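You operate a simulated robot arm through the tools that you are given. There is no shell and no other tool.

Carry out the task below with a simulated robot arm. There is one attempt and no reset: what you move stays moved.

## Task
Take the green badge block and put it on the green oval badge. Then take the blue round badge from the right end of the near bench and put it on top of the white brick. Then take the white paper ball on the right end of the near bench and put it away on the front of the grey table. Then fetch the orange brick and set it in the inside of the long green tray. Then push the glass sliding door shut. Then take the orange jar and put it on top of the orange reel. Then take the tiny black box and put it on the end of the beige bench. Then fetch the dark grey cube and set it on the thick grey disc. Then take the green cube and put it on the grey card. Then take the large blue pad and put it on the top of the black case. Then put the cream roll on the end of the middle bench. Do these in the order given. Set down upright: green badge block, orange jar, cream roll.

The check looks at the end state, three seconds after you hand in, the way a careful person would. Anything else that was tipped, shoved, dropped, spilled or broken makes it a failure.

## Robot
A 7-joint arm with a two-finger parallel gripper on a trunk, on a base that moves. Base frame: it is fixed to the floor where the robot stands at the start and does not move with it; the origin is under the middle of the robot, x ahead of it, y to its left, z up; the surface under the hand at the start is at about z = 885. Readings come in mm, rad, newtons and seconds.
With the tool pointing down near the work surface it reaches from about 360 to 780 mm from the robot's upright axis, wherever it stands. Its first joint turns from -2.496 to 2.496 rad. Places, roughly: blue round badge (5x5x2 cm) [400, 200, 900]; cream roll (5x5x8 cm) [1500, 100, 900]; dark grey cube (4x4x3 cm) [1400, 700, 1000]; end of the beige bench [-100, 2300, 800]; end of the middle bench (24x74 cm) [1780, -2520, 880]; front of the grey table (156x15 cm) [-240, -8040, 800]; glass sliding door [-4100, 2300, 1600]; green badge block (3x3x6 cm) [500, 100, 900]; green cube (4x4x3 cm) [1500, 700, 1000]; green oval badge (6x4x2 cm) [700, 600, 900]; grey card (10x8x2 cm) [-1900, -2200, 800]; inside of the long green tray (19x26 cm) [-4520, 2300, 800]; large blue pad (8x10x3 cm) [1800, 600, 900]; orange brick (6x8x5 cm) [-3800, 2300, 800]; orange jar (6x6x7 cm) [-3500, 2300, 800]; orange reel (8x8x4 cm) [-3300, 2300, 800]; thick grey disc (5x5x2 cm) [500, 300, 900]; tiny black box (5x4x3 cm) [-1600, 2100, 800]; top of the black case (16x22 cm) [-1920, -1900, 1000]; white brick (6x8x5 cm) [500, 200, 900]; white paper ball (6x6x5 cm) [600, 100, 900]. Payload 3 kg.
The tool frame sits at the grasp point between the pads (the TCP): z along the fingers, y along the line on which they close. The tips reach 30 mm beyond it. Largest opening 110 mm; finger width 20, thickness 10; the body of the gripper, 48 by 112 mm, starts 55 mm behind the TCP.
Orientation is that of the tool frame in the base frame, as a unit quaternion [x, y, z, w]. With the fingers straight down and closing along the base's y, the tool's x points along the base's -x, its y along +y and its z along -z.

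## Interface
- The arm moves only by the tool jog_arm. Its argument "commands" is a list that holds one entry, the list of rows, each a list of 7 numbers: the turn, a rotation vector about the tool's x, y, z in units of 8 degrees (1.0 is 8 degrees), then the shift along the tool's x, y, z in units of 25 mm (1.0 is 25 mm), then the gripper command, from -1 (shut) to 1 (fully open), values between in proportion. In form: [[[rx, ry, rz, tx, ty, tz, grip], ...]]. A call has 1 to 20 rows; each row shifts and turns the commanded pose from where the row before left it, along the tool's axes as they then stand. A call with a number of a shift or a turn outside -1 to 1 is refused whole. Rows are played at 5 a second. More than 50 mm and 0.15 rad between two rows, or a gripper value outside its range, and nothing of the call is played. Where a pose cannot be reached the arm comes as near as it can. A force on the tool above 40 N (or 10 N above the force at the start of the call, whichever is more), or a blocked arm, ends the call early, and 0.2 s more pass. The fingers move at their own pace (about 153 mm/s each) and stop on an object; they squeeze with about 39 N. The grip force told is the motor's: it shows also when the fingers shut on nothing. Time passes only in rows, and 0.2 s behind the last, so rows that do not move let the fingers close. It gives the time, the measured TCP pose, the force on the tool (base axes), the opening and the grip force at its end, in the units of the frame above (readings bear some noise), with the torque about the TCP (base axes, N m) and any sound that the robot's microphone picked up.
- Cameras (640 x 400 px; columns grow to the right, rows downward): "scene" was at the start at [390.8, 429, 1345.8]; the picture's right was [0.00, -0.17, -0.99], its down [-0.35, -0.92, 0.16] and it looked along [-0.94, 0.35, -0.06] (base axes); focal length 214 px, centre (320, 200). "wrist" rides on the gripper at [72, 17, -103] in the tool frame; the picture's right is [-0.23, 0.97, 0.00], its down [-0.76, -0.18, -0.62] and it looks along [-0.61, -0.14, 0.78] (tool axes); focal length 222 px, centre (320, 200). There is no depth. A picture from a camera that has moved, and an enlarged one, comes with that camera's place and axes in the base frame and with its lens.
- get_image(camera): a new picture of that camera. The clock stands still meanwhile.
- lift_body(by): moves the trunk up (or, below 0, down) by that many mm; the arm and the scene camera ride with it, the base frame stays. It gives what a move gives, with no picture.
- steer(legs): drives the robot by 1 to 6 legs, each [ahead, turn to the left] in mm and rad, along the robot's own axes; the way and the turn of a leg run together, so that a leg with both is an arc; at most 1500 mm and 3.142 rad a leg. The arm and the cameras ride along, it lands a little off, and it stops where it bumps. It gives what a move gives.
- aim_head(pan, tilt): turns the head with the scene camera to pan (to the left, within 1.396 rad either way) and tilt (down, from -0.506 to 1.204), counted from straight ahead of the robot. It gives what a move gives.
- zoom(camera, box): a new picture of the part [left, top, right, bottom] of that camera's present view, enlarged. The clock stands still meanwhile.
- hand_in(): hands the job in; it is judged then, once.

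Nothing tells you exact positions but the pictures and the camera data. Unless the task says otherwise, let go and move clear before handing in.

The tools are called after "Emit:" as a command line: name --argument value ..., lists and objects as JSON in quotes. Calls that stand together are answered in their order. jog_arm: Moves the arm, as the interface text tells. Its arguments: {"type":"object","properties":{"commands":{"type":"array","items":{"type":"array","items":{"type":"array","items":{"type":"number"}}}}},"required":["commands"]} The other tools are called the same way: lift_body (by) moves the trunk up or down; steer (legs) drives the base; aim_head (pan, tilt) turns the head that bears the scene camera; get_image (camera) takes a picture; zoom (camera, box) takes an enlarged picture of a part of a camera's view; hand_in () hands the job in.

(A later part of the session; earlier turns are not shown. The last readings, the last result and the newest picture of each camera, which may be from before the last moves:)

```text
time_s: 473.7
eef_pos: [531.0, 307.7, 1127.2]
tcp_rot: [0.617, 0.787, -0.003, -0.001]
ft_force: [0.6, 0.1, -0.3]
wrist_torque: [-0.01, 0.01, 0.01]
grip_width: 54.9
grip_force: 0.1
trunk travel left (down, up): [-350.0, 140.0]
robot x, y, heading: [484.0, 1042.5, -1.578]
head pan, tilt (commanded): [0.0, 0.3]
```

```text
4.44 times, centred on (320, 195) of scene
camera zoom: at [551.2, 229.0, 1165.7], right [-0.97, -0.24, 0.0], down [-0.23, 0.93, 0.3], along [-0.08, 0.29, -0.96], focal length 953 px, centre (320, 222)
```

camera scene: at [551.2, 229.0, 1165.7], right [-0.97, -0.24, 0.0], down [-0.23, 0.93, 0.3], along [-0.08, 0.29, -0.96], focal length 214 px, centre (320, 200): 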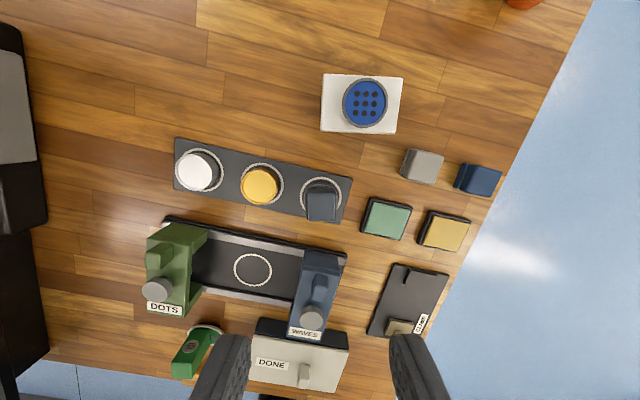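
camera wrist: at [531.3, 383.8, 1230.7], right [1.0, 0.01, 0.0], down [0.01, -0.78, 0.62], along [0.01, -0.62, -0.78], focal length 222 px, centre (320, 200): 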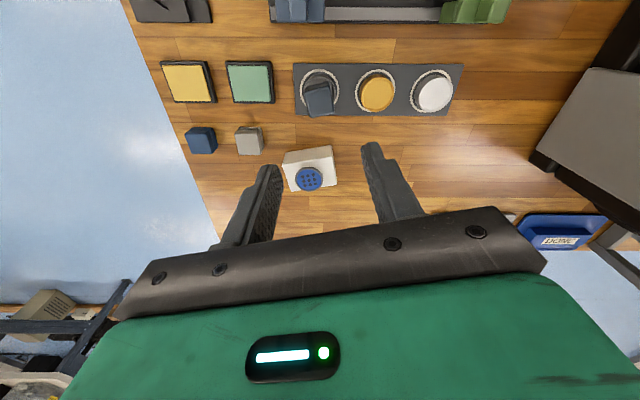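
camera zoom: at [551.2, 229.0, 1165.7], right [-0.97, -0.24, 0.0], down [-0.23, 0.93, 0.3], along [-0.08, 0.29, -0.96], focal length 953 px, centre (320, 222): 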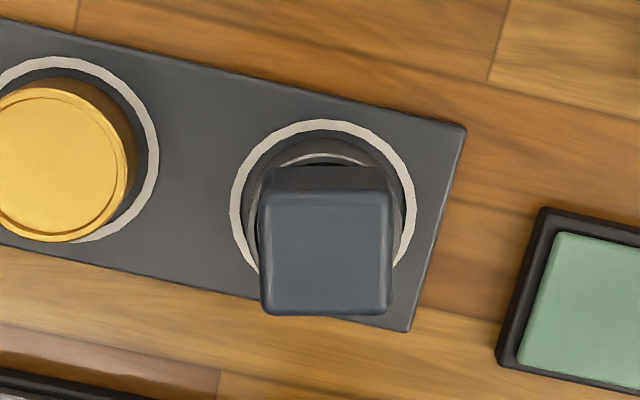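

The dark grey cube sits on the thick grey disc. Next, the green cube at about (1505, 723): retract, drive back along the bench.

Emit:
jog_arm --commands '[[[0, 0, 0, 0.93, 0.23, -0.3, 0.0], [0, 0, 0, 0.93, 0.23, -0.3, 0.0], [0, 0, 0, 0.93, 0.23, -0.3, 0.0], [0, 0, 0, 0.93, 0.23, -0.3, 0.0], [0, 0, 0, 0.93, 0.23, -0.3, 0.0], [0, 0, 0, 0.93, 0.23, -0.3, 0.0], [0, 0, 0, 0.93, 0.23, -0.3, 0.0], [0, 0, 0, 0.93, 0.23, -0.3, 0.0], [0, 0, 0, 0.93, 0.23, -0.3, 0.0], [0, 0, 0, 0.93, 0.23, -0.3, 0.0], [0, 0, 0, 0.93, 0.23, -0.3, 0.0], [0, 0, 0, 0.93, 0.23, -0.3, 0.0], [0, 0, 0, 0.93, 0.23, -0.3, 0.0], [0, 0, 0, 0, 0, 0, 0.0]]]'

Emit:
steer --legs '[[-250, 0], [0, 1.575], [1010, 0], [0, -1.571]]'

Emit:
aim_head --pan 0.0 --tilt 0.0

Emit:
get_image --camera "scene"

```text
time_s: 476.7
eef_pos: [532.5, 621.0, 1225.4]
tcp_rot: [0.616, 0.788, -0.002, -0.001]
ft_force: [0.0, 0.2, 0.1]
wrist_torque: [-0.04, -0.03, 0.02]
grip_width: 55.0
grip_force: 0.0
trunk travel left (down, up): [-350.0, 140.0]
robot x, y, heading: [488.8, 1042.8, -1.579]
head pan, tilt (commanded): [0.0, 0.3]
```

```text
time_s: 491.2
eef_pos: [1537.2, 845.3, 1223.9]
tcp_rot: [0.625, 0.781, -0.003, -0.001]
ft_force: [1.4, 0.7, -0.1]
wrist_torque: [0.01, 0.03, 0.03]
grip_width: 54.8
grip_force: 0.0
trunk travel left (down, up): [-350.0, 140.0]
robot x, y, heading: [1542.6, 1266.7, -1.587]
head pan, tilt (commanded): [0.0, 0.3]
```

```text
time_s: 492.0
eef_pos: [1537.1, 846.2, 1225.2]
tcp_rot: [0.624, 0.781, -0.002, -0.001]
ft_force: [-0.9, 0.2, -0.7]
wrist_torque: [0.02, -0.04, -0.01]
grip_width: 55.1
grip_force: 0.1
trunk travel left (down, up): [-350.0, 140.0]
robot x, y, heading: [1543.9, 1270.1, -1.585]
head pan, tilt (commanded): [0.0, 0.0]
```

```text
taken
camera scene: at [1561.5, 739.3, 1266.8], right [-0.98, -0.22, 0.0], down [-0.22, 0.98, 0.0], along [0.0, 0.0, -1.0], focal length 214 px, centre (320, 200)
```

scene: 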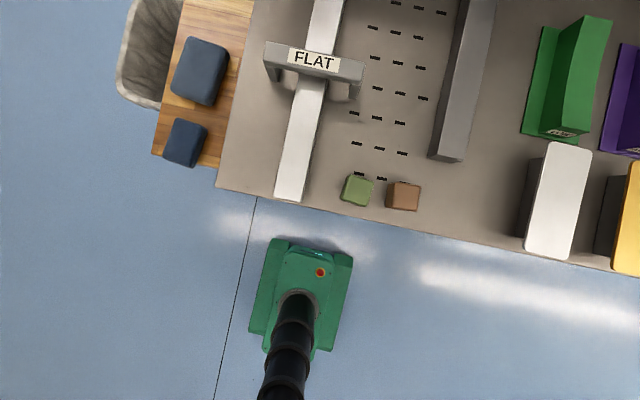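

The green cube is at about (1517, 717). I also see the large blue pad on the wooden end. I'll move above the green cube.

Emit:
jog_arm --commands '[[[0, 0, 0, -0.97, -0.383, 0.7, 0.05], [0, 0, 0, -0.97, -0.383, 0.7, 0.05], [0, 0, 0, -0.97, -0.383, 0.7, 0.05], [0, 0, 0, -0.97, -0.383, 0.7, 0.05], [0, 0, 0, -0.97, -0.383, 0.7, 0.05], [0, 0, 0, 0, 0, 0, 0.05]]]'

Emit:
aim_head --pan 0.0 --tilt 0.4

Emit:
zoom --camera "scene" --box '[240, 120, 440, 260]'

Emit:
zoom --camera "wrist" --box '[240, 40, 420, 160]'

```text
time_s: 493.4
eef_pos: [1515.5, 717.7, 1138.1]
tcp_rot: [0.625, 0.78, -0.002, -0.002]
ft_force: [-0.4, -0.5, 0.2]
wrist_torque: [0.0, 0.0, -0.02]
grip_width: 58.0
grip_force: 0.0
trunk travel left (down, up): [-350.0, 140.0]
robot x, y, heading: [1547.4, 1273.3, -1.597]
head pan, tilt (commanded): [0.0, 0.0]
```

```text
time_s: 494.2
eef_pos: [1516.5, 717.9, 1137.4]
tcp_rot: [0.625, 0.781, -0.002, -0.001]
ft_force: [0.4, 0.4, 0.1]
wrist_torque: [0.01, 0.02, -0.04]
grip_width: 58.0
grip_force: 0.1
trunk travel left (down, up): [-350.0, 140.0]
robot x, y, heading: [1544.0, 1266.1, -1.588]
head pan, tilt (commanded): [0.0, 0.4]
```

```text
2.86 times, centred on (340, 190) of scene
camera zoom: at [1532.3, 646.4, 1176.6], right [-0.98, -0.22, 0.0], down [-0.2, 0.9, 0.39], along [-0.09, 0.38, -0.92], focal length 613 px, centre (263, 229)
```

zoom: 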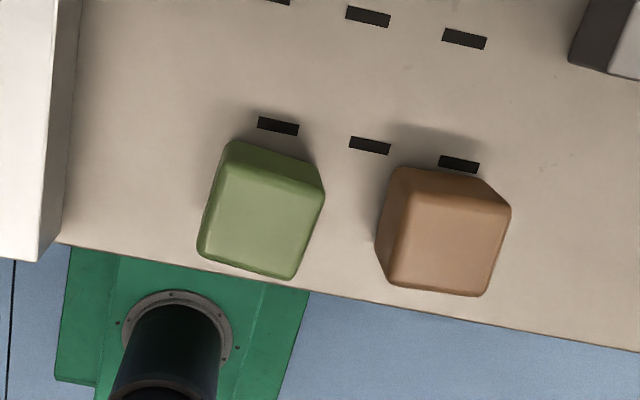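

```text
3.33 times, centred on (330, 100) of wrist
camera zoom: at [1517.8, 792.8, 1240.8], right [1.0, -0.01, 0.0], down [0.0, -0.78, 0.63], along [-0.01, -0.63, -0.78], focal length 740 px, centre (287, 533)
```

zoom: 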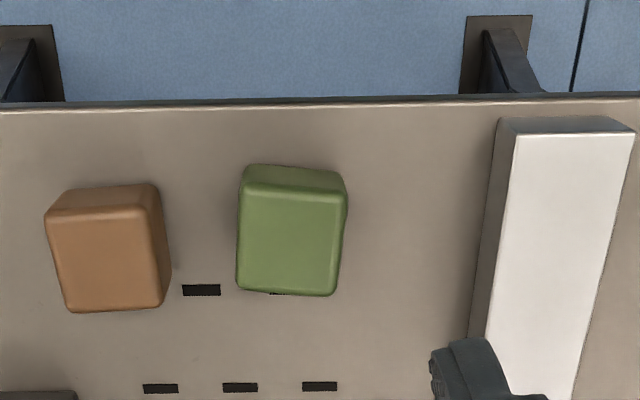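

Green cube at (1518, 716.5), yaw about −5°; a brown cube stands 24 mm away, so I'll use a narrow opening of about 48 mm. Aligning and descending partway.

Emit:
jog_arm --commands '[[[0, 0, 0, -0.07, 0.05, 0, -0.12], [0, 0, 0.75, 0, 0, 0.6, -0.12], [0, 0, 0.75, 0, 0, 0.6, -0.12], [0, 0, 0.7, 0, 0, 0.6, -0.12], [0, 0, 0, 0, 0, 0.8, -0.12], [0, 0, 0, 0, 0, 0.8, -0.12], [0, 0, 0, 0, 0, 0.8, -0.12], [0, 0, 0, 0, 0, 0.4, -0.12], [0, 0, 0, 0, 0, 0, -0.12]]]'

Emit:
get_image --camera "scene"

Emit:
get_image --camera "wrist"

```text
time_s: 496.2
eef_pos: [1517.8, 716.7, 1022.7]
tcp_rot: [0.737, 0.676, -0.002, 0.001]
ft_force: [-0.3, -0.1, -0.2]
wrist_torque: [0.01, 0.03, -0.04]
grip_width: 48.1
grip_force: 0.0
trunk travel left (down, up): [-350.0, 140.0]
robot x, y, heading: [1546.0, 1268.1, -1.586]
head pan, tilt (commanded): [0.0, 0.4]
```

```text
taken
camera scene: at [1511.0, 642.9, 1062.0], right [-1.0, 0.09, 0.0], down [0.08, 0.92, 0.39], along [0.03, 0.39, -0.92], focal length 214 px, centre (320, 200)
```

scene: 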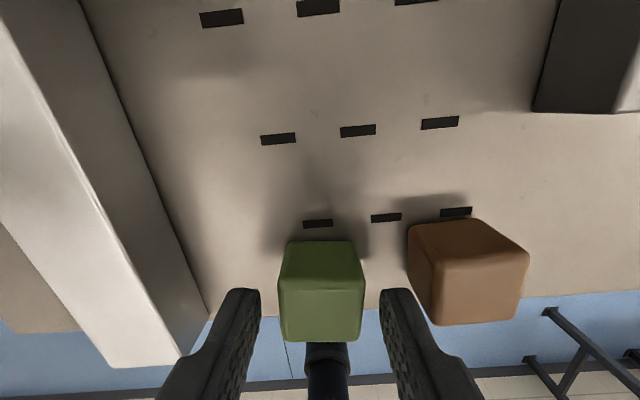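

```text
taken
camera wrist: at [1541.2, 787.1, 1126.0], right [0.95, -0.31, 0.0], down [-0.24, -0.74, 0.63], along [-0.2, -0.59, -0.78], focal length 222 px, centre (320, 200)
```

wrist: 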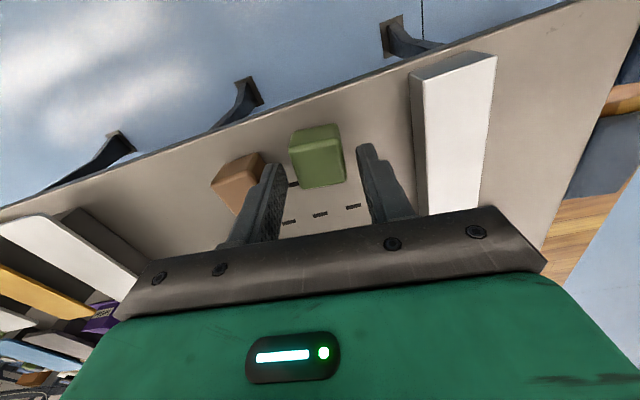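

The fingers fit on both sides. I'll nudge 1.5 mm away from the brown cube, descend the rest slowly, and close.

Emit:
jog_arm --commands '[[[0, 0, 0, 0, 0.06, 0.2, -0.12], [0, 0, 0, 0, 0, 0.2, -0.12], [0, 0, 0, 0, 0, 0.2, -0.12], [0, 0, 0, 0, 0, 0.1, -0.12], [0, 0, 0, 0, 0, 0, -0.12]]]'

Emit:
get_image --camera "scene"

```text
time_s: 497.4
eef_pos: [1517.6, 715.8, 1005.3]
tcp_rot: [0.737, 0.676, -0.002, 0.0]
ft_force: [-0.4, 0.3, 0.4]
wrist_torque: [-0.01, 0.0, -0.01]
grip_width: 48.4
grip_force: 0.1
trunk travel left (down, up): [-350.0, 140.0]
robot x, y, heading: [1542.8, 1266.4, -1.592]
head pan, tilt (commanded): [0.0, 0.4]
```

```text
taken
camera scene: at [1511.8, 642.9, 1044.3], right [-1.0, 0.09, 0.0], down [0.08, 0.92, 0.39], along [0.03, 0.39, -0.92], focal length 214 px, centre (320, 200)
```

scene: 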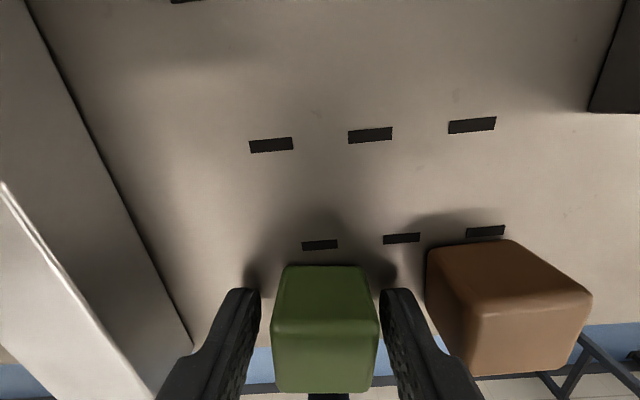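

Emit:
jog_arm --commands '[[[0, 0, 0, 0, 0, 0, -1], [0, 0, 0, 0, 0, 0, -1], [0, 0, 0, 0, 0, 0, -1], [0, 0, 0, 0, 0, 0, -1]]]'

Emit:
jog_arm --commands '[[[0, 0, 0, 0, 0, -0.4, -1], [0, 0, 0, 0, 0, -0.8, -1], [0, 0, 0, 0, 0, -1, -1], [0, 0, 0, 0, 0, -1, -1], [0, 0, 0, 0, 0, -1, -1], [0, 0, 0, 0, 0, -1, -1], [0, 0, 0, 0, 0, -1, -1], [0, 0, 0, 0, 0, -1, -1], [0, 0, 0, 0, 0, -1, -1], [0, 0, 0, 0.9, 0, -0.5, -1], [0, 0, 0, 0.9, 0, 0, -1], [0, 0, 0, 0.9, 0, 0, -1], [0, 0, 0, 0.9, 0, 0, -1], [0, 0, 0, 0.9, 0, 0, -1], [0, 0, 0, 0, 0, 0, -1]]]'

Emit:
get_image --camera "scene"

```text
time_s: 498.4
eef_pos: [1517.7, 716.5, 1003.7]
tcp_rot: [0.737, 0.676, -0.002, -0.001]
ft_force: [0.1, 0.5, -0.4]
wrist_torque: [0.0, -0.03, 0.0]
grip_width: 33.0
grip_force: 39.2
trunk travel left (down, up): [-350.0, 140.0]
robot x, y, heading: [1546.1, 1272.1, -1.587]
head pan, tilt (commanded): [0.0, 0.4]
```

```text
time_s: 501.6
eef_pos: [1529.6, 827.1, 1221.9]
tcp_rot: [0.737, 0.676, -0.002, -0.001]
ft_force: [-0.4, -0.2, -0.1]
wrist_torque: [-0.01, -0.01, 0.01]
grip_width: 32.9
grip_force: 38.9
trunk travel left (down, up): [-350.0, 140.0]
robot x, y, heading: [1545.1, 1266.8, -1.591]
head pan, tilt (commanded): [0.0, 0.4]
```

```text
taken
camera scene: at [1523.5, 754.4, 1261.6], right [-1.0, 0.09, 0.0], down [0.08, 0.92, 0.39], along [0.03, 0.39, -0.92], focal length 214 px, centre (320, 200)
```

scene: 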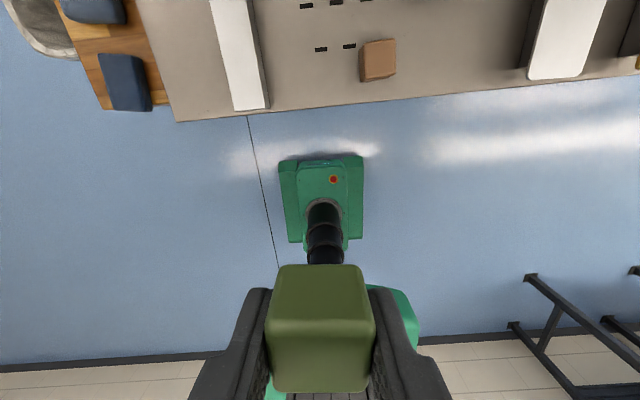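

The green cube is held. Next I'll drive around the near bench toward the table with the grey card (≈(−1900, −2200)).

Emit:
steer --legs '[[0, -1.555], [1500, 0], [650, 0]]'

Emit:
aim_head --pan 0.0 --tilt -0.5

Emit:
jog_arm --commands '[[[0, -1, 0, 0, 0, 0, -1], [0, -1, 0, 0, 0, 0, -1], [0, -1, 0, 0, 0, 0, -1], [0, -1, 0, 0, 0, 0, -1], [0, -1, 0, 0, 0, 0, -1], [0, 0, 0, 0, 0, 0, -1]]]'

Emit:
get_image --camera "scene"

```text
time_s: 516.2
eef_pos: [-1035.2, 1396.8, 1222.7]
tcp_rot: [0.998, -0.06, -0.002, -0.002]
ft_force: [-0.9, 0.5, -0.2]
wrist_torque: [-0.03, 0.03, 0.02]
grip_width: 32.9
grip_force: 39.5
trunk travel left (down, up): [-350.0, 140.0]
robot x, y, heading: [-592.6, 1367.3, 3.088]
head pan, tilt (commanded): [0.0, 0.4]
```

```text
time_s: 517.4
eef_pos: [-1035.1, 1397.3, 1222.9]
tcp_rot: [0.998, -0.059, -0.001, -0.001]
ft_force: [0.0, 0.6, -0.5]
wrist_torque: [-0.03, 0.0, -0.07]
grip_width: 33.1
grip_force: 38.7
trunk travel left (down, up): [-350.0, 140.0]
robot x, y, heading: [-593.0, 1368.0, 3.084]
head pan, tilt (commanded): [0.0, -0.499]
```

```text
time_s: 518.8
eef_pos: [-1035.8, 1396.7, 1223.9]
tcp_rot: [0.937, -0.055, -0.344, -0.021]
ft_force: [0.2, -1.1, -0.7]
wrist_torque: [0.01, -0.01, -0.02]
grip_width: 32.8
grip_force: 38.8
trunk travel left (down, up): [-350.0, 140.0]
robot x, y, heading: [-595.1, 1366.6, 3.087]
head pan, tilt (commanded): [0.0, -0.499]
```

```text
taken
camera scene: at [-1108.5, 1405.1, 1370.6], right [0.12, 0.99, 0.0], down [0.36, -0.04, -0.93], along [-0.93, 0.11, -0.36], focal length 214 px, centre (320, 200)
```

scene: 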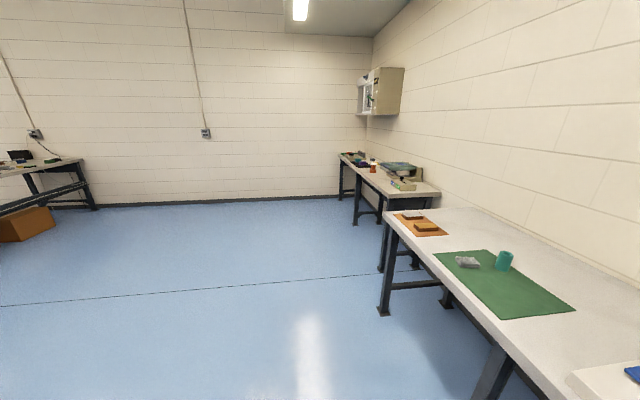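

Emit:
steer --legs '[[0, 1.138], [1500, 0], [1200, 0], [0, 0.487]]'

Emit:
get_image --camera "scene"

```text
time_s: 536.1
eef_pos: [-1855.6, -1432.6, 1222.8]
tcp_rot: [0.691, 0.635, -0.255, 0.232]
ft_force: [-1.3, 0.1, -0.4]
wrist_torque: [0.05, 0.02, -0.04]
grip_width: 32.8
grip_force: 38.8
trunk travel left (down, up): [-350.0, 140.0]
robot x, y, heading: [-1851.7, -990.9, -1.591]
head pan, tilt (commanded): [0.0, -0.499]
```

```text
taken
camera scene: at [-1861.8, -1505.6, 1370.1], right [-1.0, 0.08, 0.0], down [0.03, 0.36, -0.93], along [-0.08, -0.93, -0.36], focal length 214 px, centre (320, 200)
```

scene: 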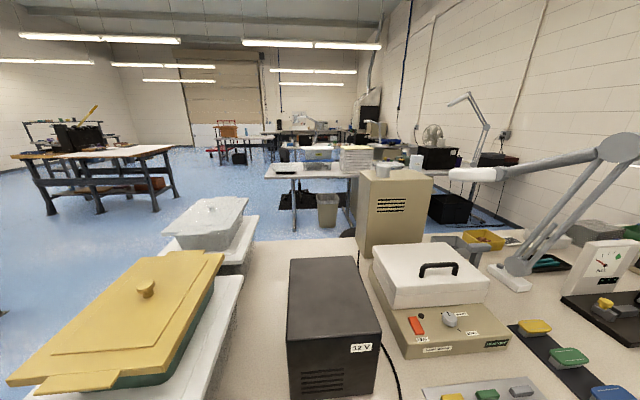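

I see the table with the black "12 V" case, boxes, a white instrument and lamp arms. I'll look for the grey card: zoom here, then look from above.

Emit:
zoom --camera "scene" --box '[270, 150, 640, 400]'

Emit:
zoom --camera "scene" --box '[400, 200, 640, 400]'

```text
1.60 times, centred on (455, 275) of scene
camera zoom: at [-1861.8, -1505.6, 1370.1], right [-1.0, 0.08, 0.0], down [0.03, 0.36, -0.93], along [-0.08, -0.93, -0.36], focal length 343 px, centre (104, 80)
```

zoom: 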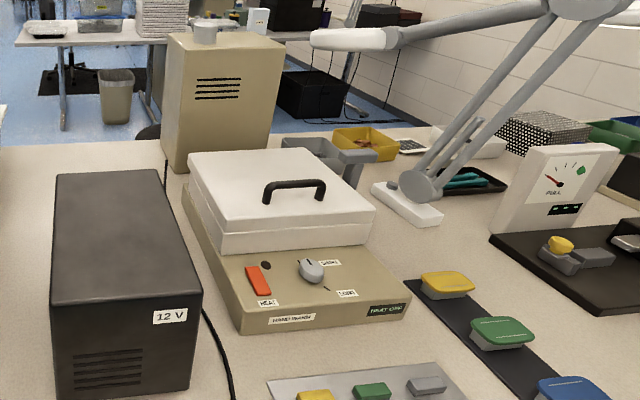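

```text
2.00 times, centred on (520, 300) of scene
camera zoom: at [-1861.8, -1505.6, 1370.1], right [-1.0, 0.08, 0.0], down [0.03, 0.36, -0.93], along [-0.08, -0.93, -0.36], focal length 429 px, centre (-80, 0)
```

zoom: 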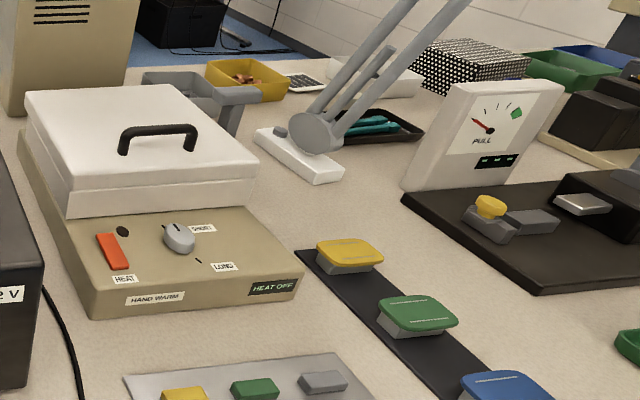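

The grey card must be hidden behind the black case. I'll approach a little and look down from above.

Emit:
steer --legs '[[180, 0.02]]'

Emit:
jog_arm --commands '[[[0, 1, 0, 0, 0, -0.3, -1], [0, 1, 0, 0, 0, -0.3, -1], [0, 1, 0, 0, 0, -0.3, -1], [0, 1, 0, 0, 0, -0.3, -1], [0, 1, 0, 0, 0, -0.3, -1], [0, 0, 0, 0, 0, 0, -1]]]'

Emit:
get_image --camera "scene"

```text
time_s: 537.6
eef_pos: [-1849.2, -1610.2, 1224.4]
tcp_rot: [0.684, 0.644, -0.251, 0.234]
ft_force: [0.6, -0.1, -0.6]
wrist_torque: [-0.02, -0.01, 0.02]
grip_width: 33.2
grip_force: 38.6
trunk travel left (down, up): [-350.0, 140.0]
robot x, y, heading: [-1854.5, -1168.9, -1.563]
head pan, tilt (commanded): [0.0, -0.499]
```

```text
time_s: 539.0
eef_pos: [-1847.5, -1596.2, 1258.6]
tcp_rot: [0.73, 0.684, -0.002, -0.002]
ft_force: [-0.7, 0.2, -0.8]
wrist_torque: [0.04, 0.02, 0.02]
grip_width: 33.1
grip_force: 39.0
trunk travel left (down, up): [-350.0, 140.0]
robot x, y, heading: [-1855.1, -1168.6, -1.57]
head pan, tilt (commanded): [0.0, -0.499]
```

```text
taken
camera scene: at [-1856.8, -1745.5, 1323.1], right [-1.0, 0.06, 0.0], down [0.05, 0.88, -0.48], along [-0.03, -0.48, -0.88], focal length 214 px, centre (320, 200)
```

scene: 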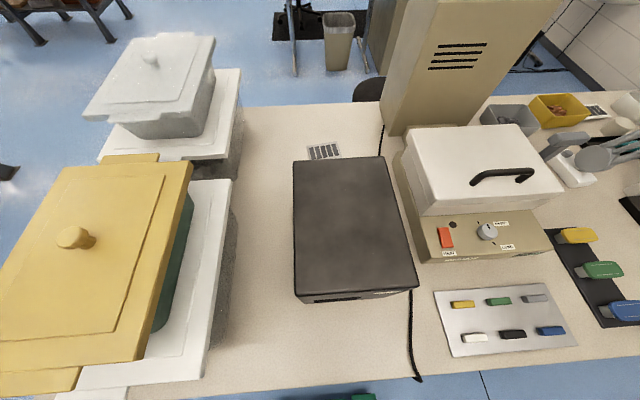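

There it is: the grey card lies behind the black case at about (−1896, −2198). Zooming in.

Emit:
zoom --camera "scene" --box '[270, 120, 430, 220]'

Emit:
zoom --camera "scene" --box '[280, 130, 360, 170]'

```text
4.00 times, centred on (350, 170) of scene
camera zoom: at [-1856.8, -1745.5, 1323.1], right [-1.0, 0.06, 0.0], down [0.05, 0.88, -0.48], along [-0.03, -0.48, -0.88], focal length 858 px, centre (200, 320)
```

zoom: 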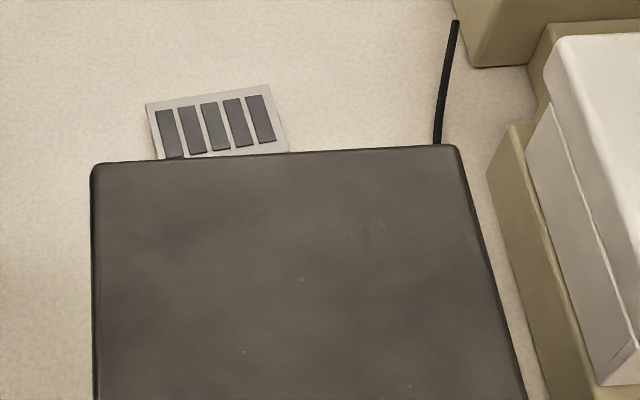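

```text
8.00 times, centred on (320, 150) of scene
camera zoom: at [-1856.8, -1745.5, 1323.1], right [-1.0, 0.06, 0.0], down [0.05, 0.88, -0.48], along [-0.03, -0.48, -0.88], focal length 1716 px, centre (320, 600)
```

zoom: 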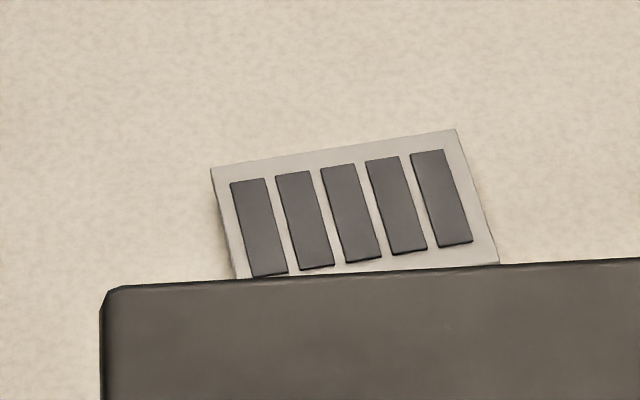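

The card centre is about (−1900, −2191), 180 mm behind the case. I need the robot axis near y ≈ −1410 (base slightly under the table front, between its legs). I'll creep forward and check for contact.

Emit:
steer --legs '[[150, 0]]'

Emit:
aim_head --pan 0.0 --tilt 0.6

Emit:
get_image --camera "scene"

```text
time_s: 540.4
eef_pos: [-1848.1, -1748.9, 1258.6]
tcp_rot: [0.73, 0.684, -0.002, 0.0]
ft_force: [-1.1, -0.9, 0.0]
wrist_torque: [-0.05, -0.03, -0.01]
grip_width: 33.1
grip_force: 39.3
trunk travel left (down, up): [-350.0, 140.0]
robot x, y, heading: [-1854.0, -1319.7, -1.565]
head pan, tilt (commanded): [0.0, -0.499]
```

```text
time_s: 541.8
eef_pos: [-1847.7, -1748.1, 1258.2]
tcp_rot: [0.73, 0.684, -0.002, 0.0]
ft_force: [-0.8, -0.4, 0.5]
wrist_torque: [0.0, -0.05, -0.02]
grip_width: 33.0
grip_force: 39.4
trunk travel left (down, up): [-350.0, 140.0]
robot x, y, heading: [-1856.8, -1319.6, -1.565]
head pan, tilt (commanded): [0.0, 0.6]
```

```text
taken
camera scene: at [-1851.1, -1803.1, 1302.2], right [-1.0, 0.06, 0.0], down [0.06, 0.83, 0.56], along [0.03, 0.56, -0.83], focal length 214 px, centre (320, 200)
```

scene: 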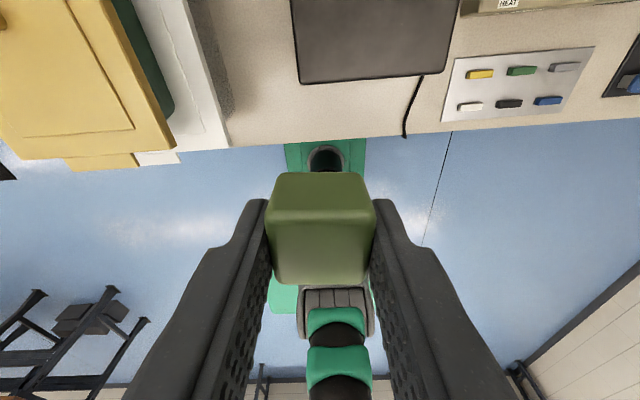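

Emit:
steer --legs '[[90, 0]]'

```text
time_s: 542.9
eef_pos: [-1847.1, -1839.4, 1258.6]
tcp_rot: [0.729, 0.684, -0.002, 0.0]
ft_force: [-0.7, 0.4, -0.1]
wrist_torque: [0.01, -0.02, 0.0]
grip_width: 33.0
grip_force: 39.3
trunk travel left (down, up): [-350.0, 140.0]
robot x, y, heading: [-1851.3, -1411.8, -1.566]
head pan, tilt (commanded): [0.0, 0.6]
```

Emit:
steer --legs '[[40, 0]]'

Emit:
aim_head --pan 0.0 --tilt -0.4

Emit:
get_image --camera "scene"

```text
time_s: 543.7
eef_pos: [-1847.0, -1880.0, 1258.7]
tcp_rot: [0.729, 0.684, -0.003, 0.0]
ft_force: [-0.7, 0.5, -0.8]
wrist_torque: [-0.03, -0.01, 0.02]
grip_width: 32.5
grip_force: 39.2
trunk travel left (down, up): [-350.0, 140.0]
robot x, y, heading: [-1853.1, -1453.2, -1.566]
head pan, tilt (commanded): [0.0, 0.6]
```

```text
time_s: 545.0
eef_pos: [-1846.2, -1880.2, 1259.7]
tcp_rot: [0.729, 0.684, -0.001, -0.001]
ft_force: [0.8, -0.4, -0.5]
wrist_torque: [0.02, 0.0, 0.03]
grip_width: 33.1
grip_force: 39.8
trunk travel left (down, up): [-350.0, 140.0]
robot x, y, heading: [-1853.1, -1452.6, -1.566]
head pan, tilt (commanded): [0.0, -0.4]
```

```text
taken
camera scene: at [-1856.2, -2022.5, 1318.8], right [-1.0, 0.06, 0.0], down [0.06, 0.92, -0.39], along [-0.03, -0.39, -0.92], focal length 214 px, centre (320, 200)
```

scene: 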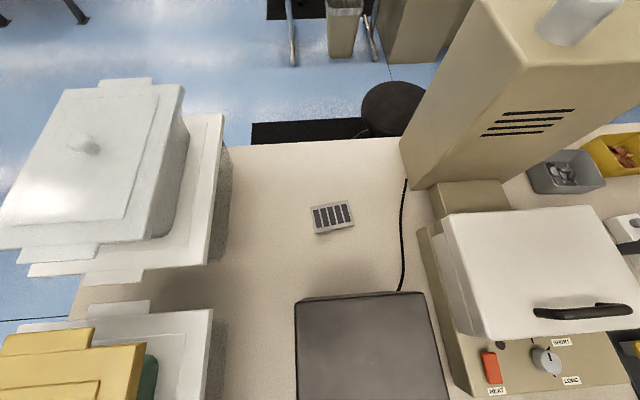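

Emit:
zoom --camera "scene" --box '[292, 187, 372, 247]'

```text
6.67 times, centred on (332, 217) of scene
camera zoom: at [-1856.2, -2022.5, 1318.8], right [-1.0, 0.06, 0.0], down [0.06, 0.92, -0.39], along [-0.03, -0.39, -0.92], focal length 1430 px, centre (240, 87)
```

zoom: 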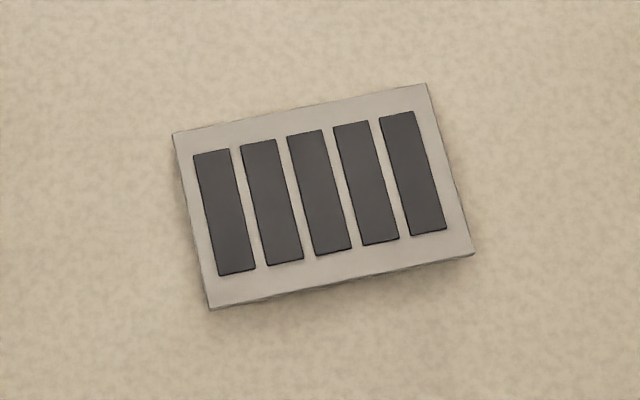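

The card centre is (−1897, −2192). I'll extend over the case at height, then check before descending.

Emit:
jog_arm --commands '[[[0, 0, 0, -0.968, -0.093, 0, -1], [0, 0, 0, -0.968, -0.093, 0, -1], [0, 0, 0, -0.968, -0.093, 0, -1], [0, 0, 0, -0.968, -0.093, 0, -1], [0, 0, 0, -0.968, -0.093, 0, -1], [0, 0, 0, -0.968, -0.093, 0, -1], [0, 0, 0, -0.968, -0.093, 0, -1], [0, 0, 0, -0.968, -0.093, 0, -1], [0, 0, 0, -0.968, -0.093, 0, -1], [0, 0, 0, -0.968, -0.093, 0, -1], [0, 0, 0, -0.968, -0.093, 0, -1], [0, 0, 0, -0.968, -0.093, 0, -1], [0, 0, 0, -0.968, -0.093, 0, -1], [0, 0, 0, 0, 0, 0, -1]]]'

Emit:
aim_head --pan 0.0 --tilt 0.4

Emit:
get_image --camera "scene"

Emit:
get_image --camera "wrist"

```text
time_s: 548.0
eef_pos: [-1893.4, -2127.5, 1237.9]
tcp_rot: [0.729, 0.684, -0.003, -0.001]
ft_force: [0.0, 0.5, 0.4]
wrist_torque: [-0.02, 0.02, -0.02]
grip_width: 32.5
grip_force: 39.0
out of reach, approached as far as the arm can: row 10, 11, 12, 13
trunk travel left (down, up): [-350.0, 140.0]
robot x, y, heading: [-1854.9, -1452.4, -1.57]
head pan, tilt (commanded): [0.0, -0.4]
```

```text
time_s: 549.1
eef_pos: [-1892.8, -2126.9, 1237.9]
tcp_rot: [0.73, 0.684, -0.003, 0.0]
ft_force: [0.1, -0.1, -0.5]
wrist_torque: [0.01, -0.02, -0.01]
grip_width: 32.8
grip_force: 39.2
trunk travel left (down, up): [-350.0, 140.0]
robot x, y, heading: [-1853.4, -1450.5, -1.573]
head pan, tilt (commanded): [0.0, 0.4]
```

```text
taken
camera scene: at [-1897.9, -2200.0, 1277.5], right [-1.0, 0.06, 0.0], down [0.06, 0.92, 0.39], along [0.02, 0.39, -0.92], focal length 214 px, centre (320, 200)
```

scene: 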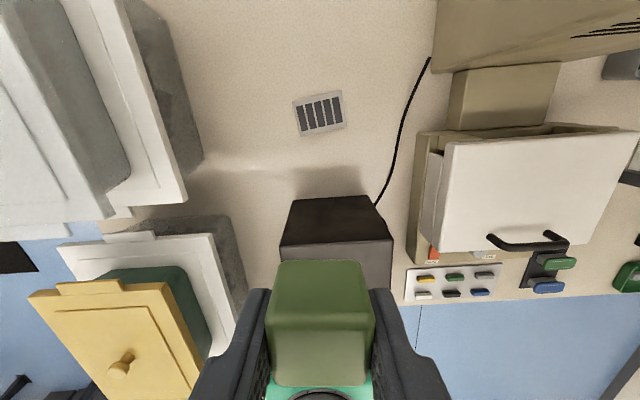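

```text
taken
camera wrist: at [-1870.7, -2055.2, 1341.5], right [0.96, -0.29, 0.0], down [-0.22, -0.75, 0.63], along [-0.18, -0.6, -0.78], focal length 222 px, centre (320, 200)
```

wrist: 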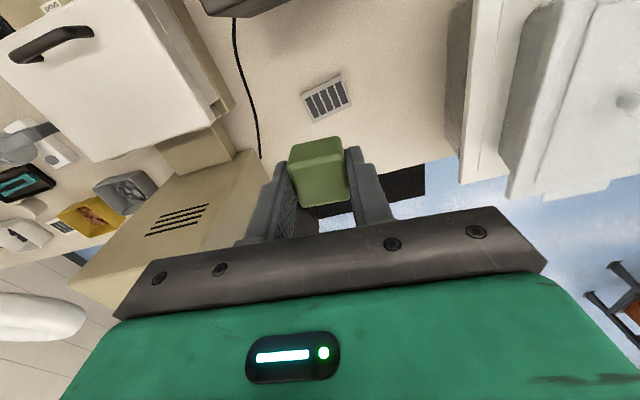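

At this height the reach is limited; lower down it extends further. I'll descend gradually and watch the pose.

Emit:
jog_arm --commands '[[[0, 0, 0, 0, 0, 0.8, -1], [0, 0, 0, 0, 0, 0.8, -1], [0, 0, 0, 0, 0, 0.8, -1], [0, 0, 0, 0, 0, 0.8, -1], [0, 0, 0, 0, 0, 0, -1]]]'

Emit:
get_image --camera "scene"

```text
time_s: 550.3
eef_pos: [-1894.1, -2125.5, 1158.9]
tcp_rot: [0.73, 0.683, -0.002, 0.0]
ft_force: [-0.1, -0.5, -0.4]
wrist_torque: [-0.03, -0.01, -0.01]
grip_width: 32.7
grip_force: 39.0
trunk travel left (down, up): [-350.0, 140.0]
robot x, y, heading: [-1852.1, -1448.7, -1.572]
head pan, tilt (commanded): [0.0, 0.4]
```

```text
taken
camera scene: at [-1898.2, -2199.2, 1197.8], right [-1.0, 0.06, 0.0], down [0.06, 0.92, 0.39], along [0.02, 0.39, -0.92], focal length 214 px, centre (320, 200)
```

scene: 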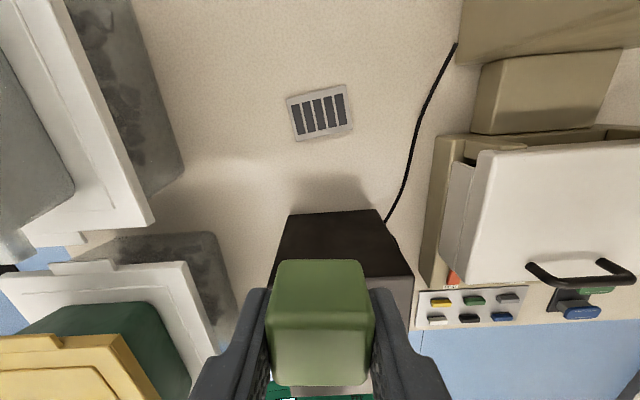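

Emit:
jog_arm --commands '[[[0, 0, 0, -0.6, 0.01, 0.8, -1], [0, 0, 0, -0.7, 0.01, 0.6, -1], [0, 0, 0, -0.7, 0.01, 0.4, -1], [0, 0, 0, -0.66, 0.01, 0.2, -1], [0, 0, 0, 0, 0, 0, -1]]]'

Emit:
get_image --camera "scene"

Emit:
get_image --camera "wrist"

```text
time_s: 551.5
eef_pos: [-1896.6, -2193.5, 1107.5]
tcp_rot: [0.729, 0.684, -0.002, -0.001]
ft_force: [0.2, -0.9, -1.0]
wrist_torque: [-0.03, 0.01, -0.04]
grip_width: 32.6
grip_force: 38.9
trunk travel left (down, up): [-350.0, 140.0]
robot x, y, heading: [-1853.0, -1450.8, -1.565]
head pan, tilt (commanded): [0.0, 0.4]
```

```text
taken
camera scene: at [-1901.2, -2265.5, 1146.6], right [-1.0, 0.06, 0.0], down [0.06, 0.92, 0.39], along [0.02, 0.39, -0.92], focal length 214 px, centre (320, 200)
```

scene: 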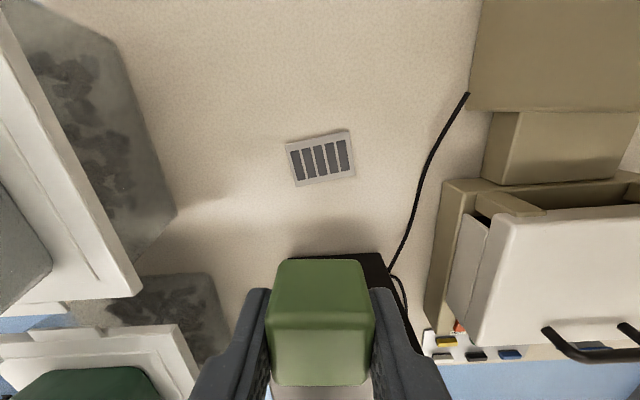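

```text
taken
camera wrist: at [-1874.0, -2120.8, 1210.7], right [0.96, -0.29, 0.0], down [-0.22, -0.75, 0.63], along [-0.18, -0.6, -0.78], focal length 222 px, centre (320, 200)
```

wrist: 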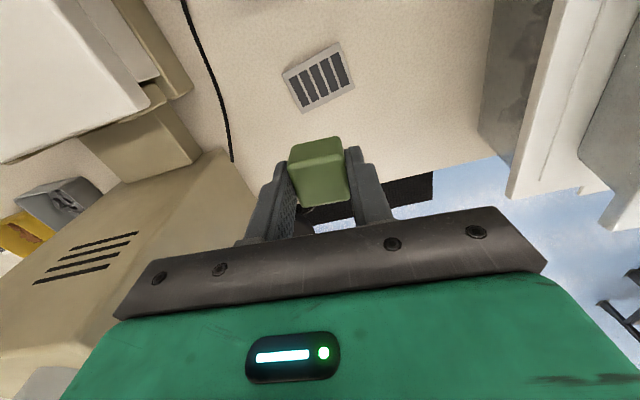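

The cube is right over the card. I'll descend, then contact in small steps.

Emit:
jog_arm --commands '[[[0, 0, 0, 0, 0, 0.9, -1], [0, 0, 0, 0, 0, 0.9, -1], [0, 0, 0, 0, 0, 0.9, -1], [0, 0, 0, 0, 0, 0.9, -1], [0, 0, 0, 0, 0, 0.9, -1], [0, 0, 0, 0, 0, 0.9, -1], [0, 0, 0, 0, 0, 0.9, -1], [0, 0, 0, 0, 0, 0.9, -1], [0, 0, 0, 0, 0, 0.9, -1], [0, 0, 0, 0, 0, 0.9, -1], [0, 0, 0, 0, 0, 0, -1]]]'

Emit:
get_image --camera "scene"

Emit:
get_image --camera "wrist"

```text
time_s: 553.9
eef_pos: [-1897.6, -2193.7, 883.5]
tcp_rot: [0.73, 0.684, -0.002, 0.0]
ft_force: [-0.7, -0.2, -0.5]
wrist_torque: [0.03, -0.01, -0.02]
grip_width: 32.8
grip_force: 39.1
trunk travel left (down, up): [-350.0, 140.0]
robot x, y, heading: [-1852.7, -1452.4, -1.564]
head pan, tilt (commanded): [0.0, 0.4]
```

```text
taken
camera scene: at [-1903.1, -2266.3, 923.7], right [-1.0, 0.06, 0.0], down [0.06, 0.92, 0.39], along [0.02, 0.39, -0.92], focal length 214 px, centre (320, 200)
```

scene: 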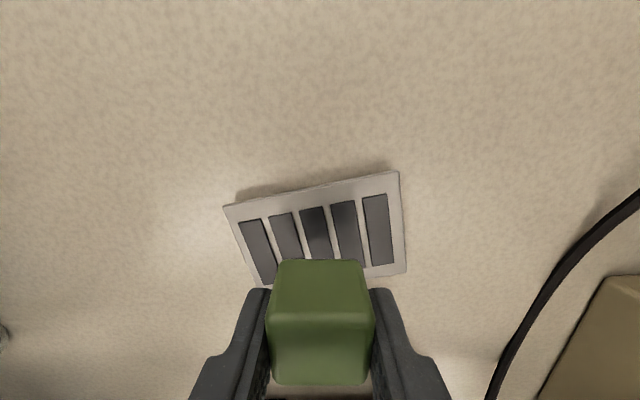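

```text
taken
camera wrist: at [-1875.9, -2121.6, 987.7], right [0.96, -0.29, 0.0], down [-0.22, -0.75, 0.63], along [-0.18, -0.6, -0.78], focal length 222 px, centre (320, 200)
```

wrist: 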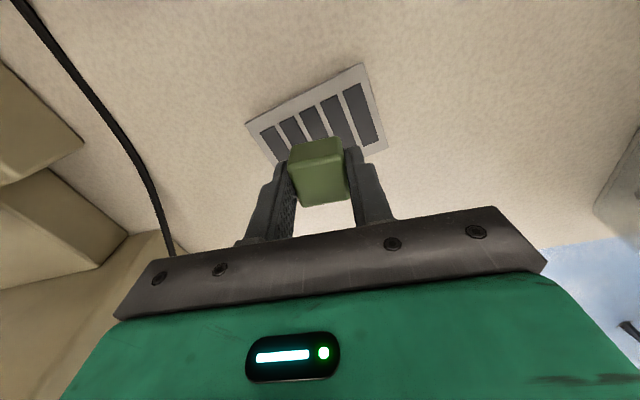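

Emit:
jog_arm --commands '[[[0, 0, 0, -0.1, 0.06, 0.6, -1], [0, 0, 0, 0, 0, 0.5, -1], [0, 0, 0, 0, 0, 0, -1]]]'

Emit:
jog_arm --commands '[[[0, 0, 0, 0, 0, 0.12, -1], [0, 0, 0, 0, 0, 0.12, -1], [0, 0, 0, 0, 0, 0, -1]]]'

Emit:
jog_arm --commands '[[[0, 0, 0, 0, 0, 0.08, -1], [0, 0, 0, 0, 0, 0, -1]]]'

Emit:
jog_arm --commands '[[[0, 0, 0, 0, 0, 0.08, -1], [0, 0, 0, 0, 0, 0, -1]]]'

```text
time_s: 554.7
eef_pos: [-1896.3, -2194.7, 856.5]
tcp_rot: [0.73, 0.684, -0.003, 0.0]
ft_force: [0.7, -0.1, -0.1]
wrist_torque: [-0.01, -0.04, 0.0]
grip_width: 32.7
grip_force: 39.0
trunk travel left (down, up): [-350.0, 140.0]
robot x, y, heading: [-1853.2, -1448.8, -1.57]
head pan, tilt (commanded): [0.0, 0.4]
```

```text
time_s: 555.5
eef_pos: [-1895.9, -2195.9, 849.3]
tcp_rot: [0.729, 0.684, -0.001, 0.0]
ft_force: [-0.6, -0.4, -0.4]
wrist_torque: [0.02, -0.01, 0.01]
grip_width: 32.5
grip_force: 39.0
trunk travel left (down, up): [-350.0, 140.0]
robot x, y, heading: [-1853.0, -1454.5, -1.563]
head pan, tilt (commanded): [0.0, 0.4]
```

```text
time_s: 556.1
eef_pos: [-1896.5, -2195.5, 848.4]
tcp_rot: [0.73, 0.684, -0.002, -0.001]
ft_force: [-0.3, -0.2, -1.1]
wrist_torque: [0.0, 0.02, -0.02]
grip_width: 32.4
grip_force: 38.4
trunk travel left (down, up): [-350.0, 140.0]
robot x, y, heading: [-1853.9, -1449.6, -1.566]
head pan, tilt (commanded): [0.0, 0.4]
```

```text
time_s: 556.7
eef_pos: [-1896.7, -2196.1, 846.2]
tcp_rot: [0.73, 0.684, -0.004, 0.001]
ft_force: [0.1, 0.9, 13.7]
wrist_torque: [0.07, -0.07, -0.01]
grip_width: 32.8
grip_force: 39.0
trunk travel left (down, up): [-350.0, 140.0]
robot x, y, heading: [-1851.5, -1452.4, -1.569]
head pan, tilt (commanded): [0.0, 0.4]
```

Contact on the card. Release and rise, then verify.

Emit:
jog_arm --commands '[[[0, 0, 0, 0, 0, -0.03, -1], [0, 0, 0, 0, 0, 0, -0.2], [0, 0, 0, 0, 0, 0, 0.0], [0, 0, 0, 0, 0, 0, 0.0], [0, 0, 0, 0, 0, -0.5, 0.0], [0, 0, 0, 0, 0, -1, 0.0], [0, 0, 0, 0, 0, -1, 0.0], [0, 0, 0, 0, 0, -1, 0.0], [0, 0, 0, 0, 0, -1, 0.0], [0, 0, 0, 0, 0, -1, 0.0], [0, 0, 0, 0, 0, -1, 0.0], [0, 0, 0, 0, 0, -1, 0.0], [0, 0, 0, 0, 0, -1, 0.0], [0, 0, 0, 0, 0, -1, 0.0], [0, 0, 0, 0, 0, 0, 0.0]]]'

Emit:
get_image --camera "scene"

Emit:
zoom --camera "scene" --box '[260, 110, 380, 210]'

```text
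time_s: 559.9
eef_pos: [-1897.0, -2194.7, 1083.5]
tcp_rot: [0.729, 0.684, -0.002, 0.0]
ft_force: [0.0, -0.8, -0.6]
wrist_torque: [-0.04, -0.01, -0.01]
grip_width: 54.7
grip_force: 0.0
trunk travel left (down, up): [-350.0, 140.0]
robot x, y, heading: [-1854.1, -1453.0, -1.568]
head pan, tilt (commanded): [0.0, 0.4]
```

```text
taken
camera scene: at [-1901.7, -2267.6, 1123.3], right [-1.0, 0.06, 0.0], down [0.06, 0.92, 0.39], along [0.02, 0.39, -0.92], focal length 214 px, centre (320, 200)
```

scene: 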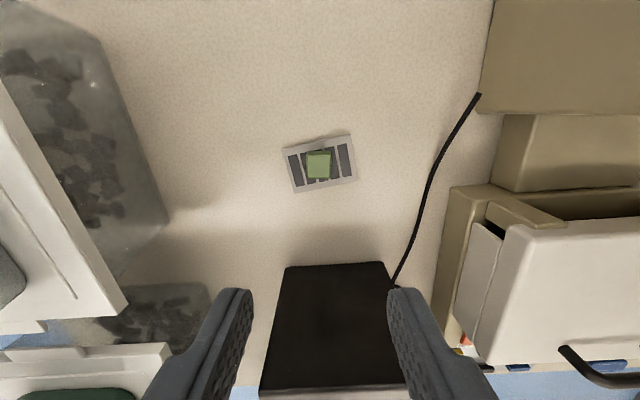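

```text
4.00 times, centred on (320, 160) of scene
camera zoom: at [-1901.7, -2267.6, 1123.3], right [-1.0, 0.06, 0.0], down [0.06, 0.92, 0.39], along [0.02, 0.39, -0.92], focal length 858 px, centre (320, 360)
```

zoom: 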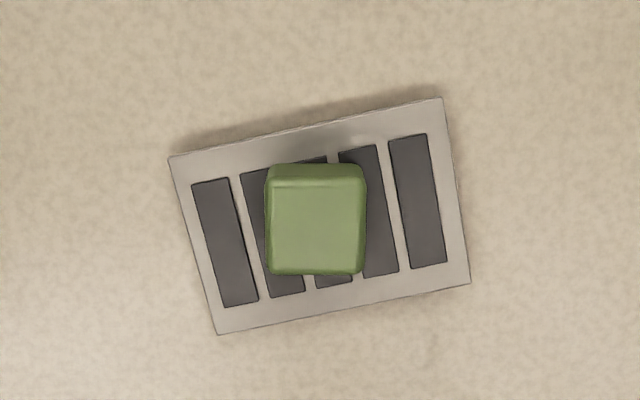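

The green cube is centred on the grey card. Next: fetch the large blue pad from the far end of the near bench. Retracting and backing out.

Emit:
jog_arm --commands '[[[0, 0, 0, 0.6, 0, -0.6, 0.0], [0, 0, 0, 0.9, 0, -0.5, 0.0], [0, 0, 0, 0.9, 0, -0.5, 0.0], [0, 0, 0, 0.9, 0, -0.5, 0.0], [0, 0, 0, 0.9, 0, -0.5, 0.0], [0, 0, 0, 0.9, 0, -0.5, 0.0], [0, 0, 0, 0.9, 0, -0.5, 0.0], [0, 0, 0, 0.9, 0, -0.5, 0.0], [0, 0, 0, 0.9, 0, -0.5, 0.0], [0, 0, 0, 0.9, 0, -0.5, 0.0], [0, 0, 0, 0.9, 0, -0.5, 0.0], [0, 0, 0, 0.9, 0, -0.5, 0.0], [0, 0, 0, 0.9, 0, 0, 0.0], [0, 0, 0, 0.9, 0, 0, 0.0], [0, 0, 0, 0, 0, 0, 0.0]]]'

Emit:
steer --legs '[[-450, 0]]'

Emit:
aim_head --pan 0.0 --tilt -0.5

Emit:
get_image --camera "scene"

```text
time_s: 563.1
eef_pos: [-1875.0, -1887.9, 1235.1]
tcp_rot: [0.73, 0.684, -0.002, 0.0]
ft_force: [0.0, 0.0, -0.3]
wrist_torque: [0.01, 0.0, 0.0]
grip_width: 55.5
grip_force: 0.1
trunk travel left (down, up): [-350.0, 140.0]
robot x, y, heading: [-1850.9, -1450.7, -1.565]
head pan, tilt (commanded): [0.0, 0.4]
```

```text
time_s: 565.9
eef_pos: [-1877.0, -1435.8, 1233.6]
tcp_rot: [0.729, 0.684, -0.003, 0.0]
ft_force: [-0.4, -0.1, 0.1]
wrist_torque: [0.0, 0.0, -0.01]
grip_width: 55.0
grip_force: 0.0
trunk travel left (down, up): [-350.0, 140.0]
robot x, y, heading: [-1859.4, -998.9, -1.563]
head pan, tilt (commanded): [0.0, 0.4]
```

```text
time_s: 567.1
eef_pos: [-1877.1, -1435.6, 1235.2]
tcp_rot: [0.729, 0.684, -0.002, 0.0]
ft_force: [0.0, -0.1, 0.4]
wrist_torque: [0.01, 0.0, 0.01]
grip_width: 55.0
grip_force: 0.1
trunk travel left (down, up): [-350.0, 140.0]
robot x, y, heading: [-1854.8, -999.3, -1.567]
head pan, tilt (commanded): [0.0, -0.499]
```

```text
taken
camera scene: at [-1886.2, -1585.2, 1300.7], right [-1.0, 0.06, 0.0], down [0.05, 0.88, -0.48], along [-0.03, -0.48, -0.88], focal length 214 px, centre (320, 200)
```

scene: 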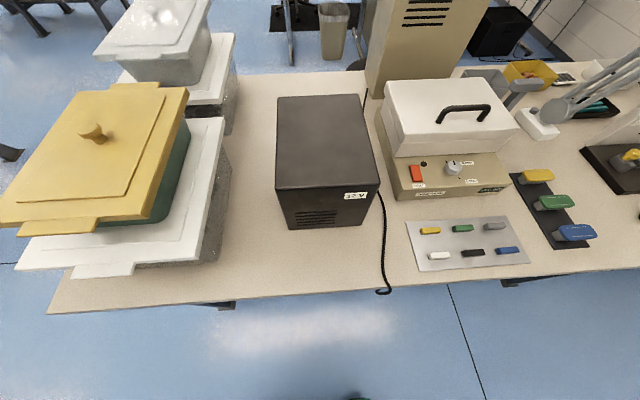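

The case top is centred at about (−1918, −1897), z ≈ 995. Now I drive back around to the far end of the near bench for the large blue pad (~(1802, 573)).

Emit:
steer --legs '[[0, 2.63], [1500, 0], [1090, 0]]'

Emit:
get_image --camera "scene"

```text
time_s: 573.8
eef_pos: [-1636.4, -615.5, 1235.3]
tcp_rot: [-0.492, 0.871, -0.003, 0.003]
ft_force: [-1.0, 1.0, 1.1]
wrist_torque: [-0.03, -0.16, 0.02]
grip_width: 55.0
grip_force: 0.0
trunk travel left (down, up): [-350.0, 140.0]
robot x, y, heading: [-1778.9, -1034.3, 1.128]
head pan, tilt (commanded): [0.0, -0.499]
stopped in leg 1: the robot was blocked; the commanded pose is now the measured one
```

```text
taken
camera scene: at [-1560.1, -487.5, 1300.7], right [0.86, -0.52, 0.01], down [-0.45, -0.75, -0.48], along [0.25, 0.41, -0.88], focal length 214 px, centre (320, 200)
```

scene: 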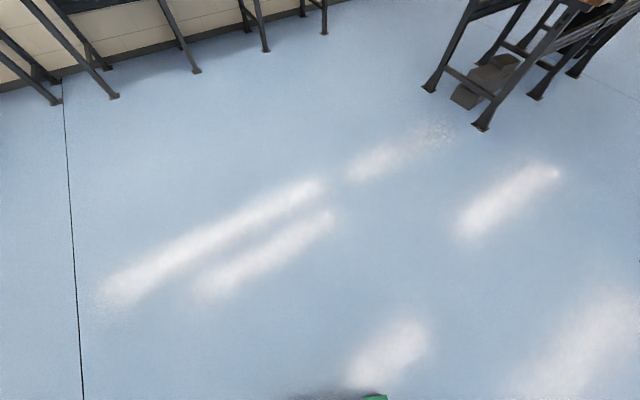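

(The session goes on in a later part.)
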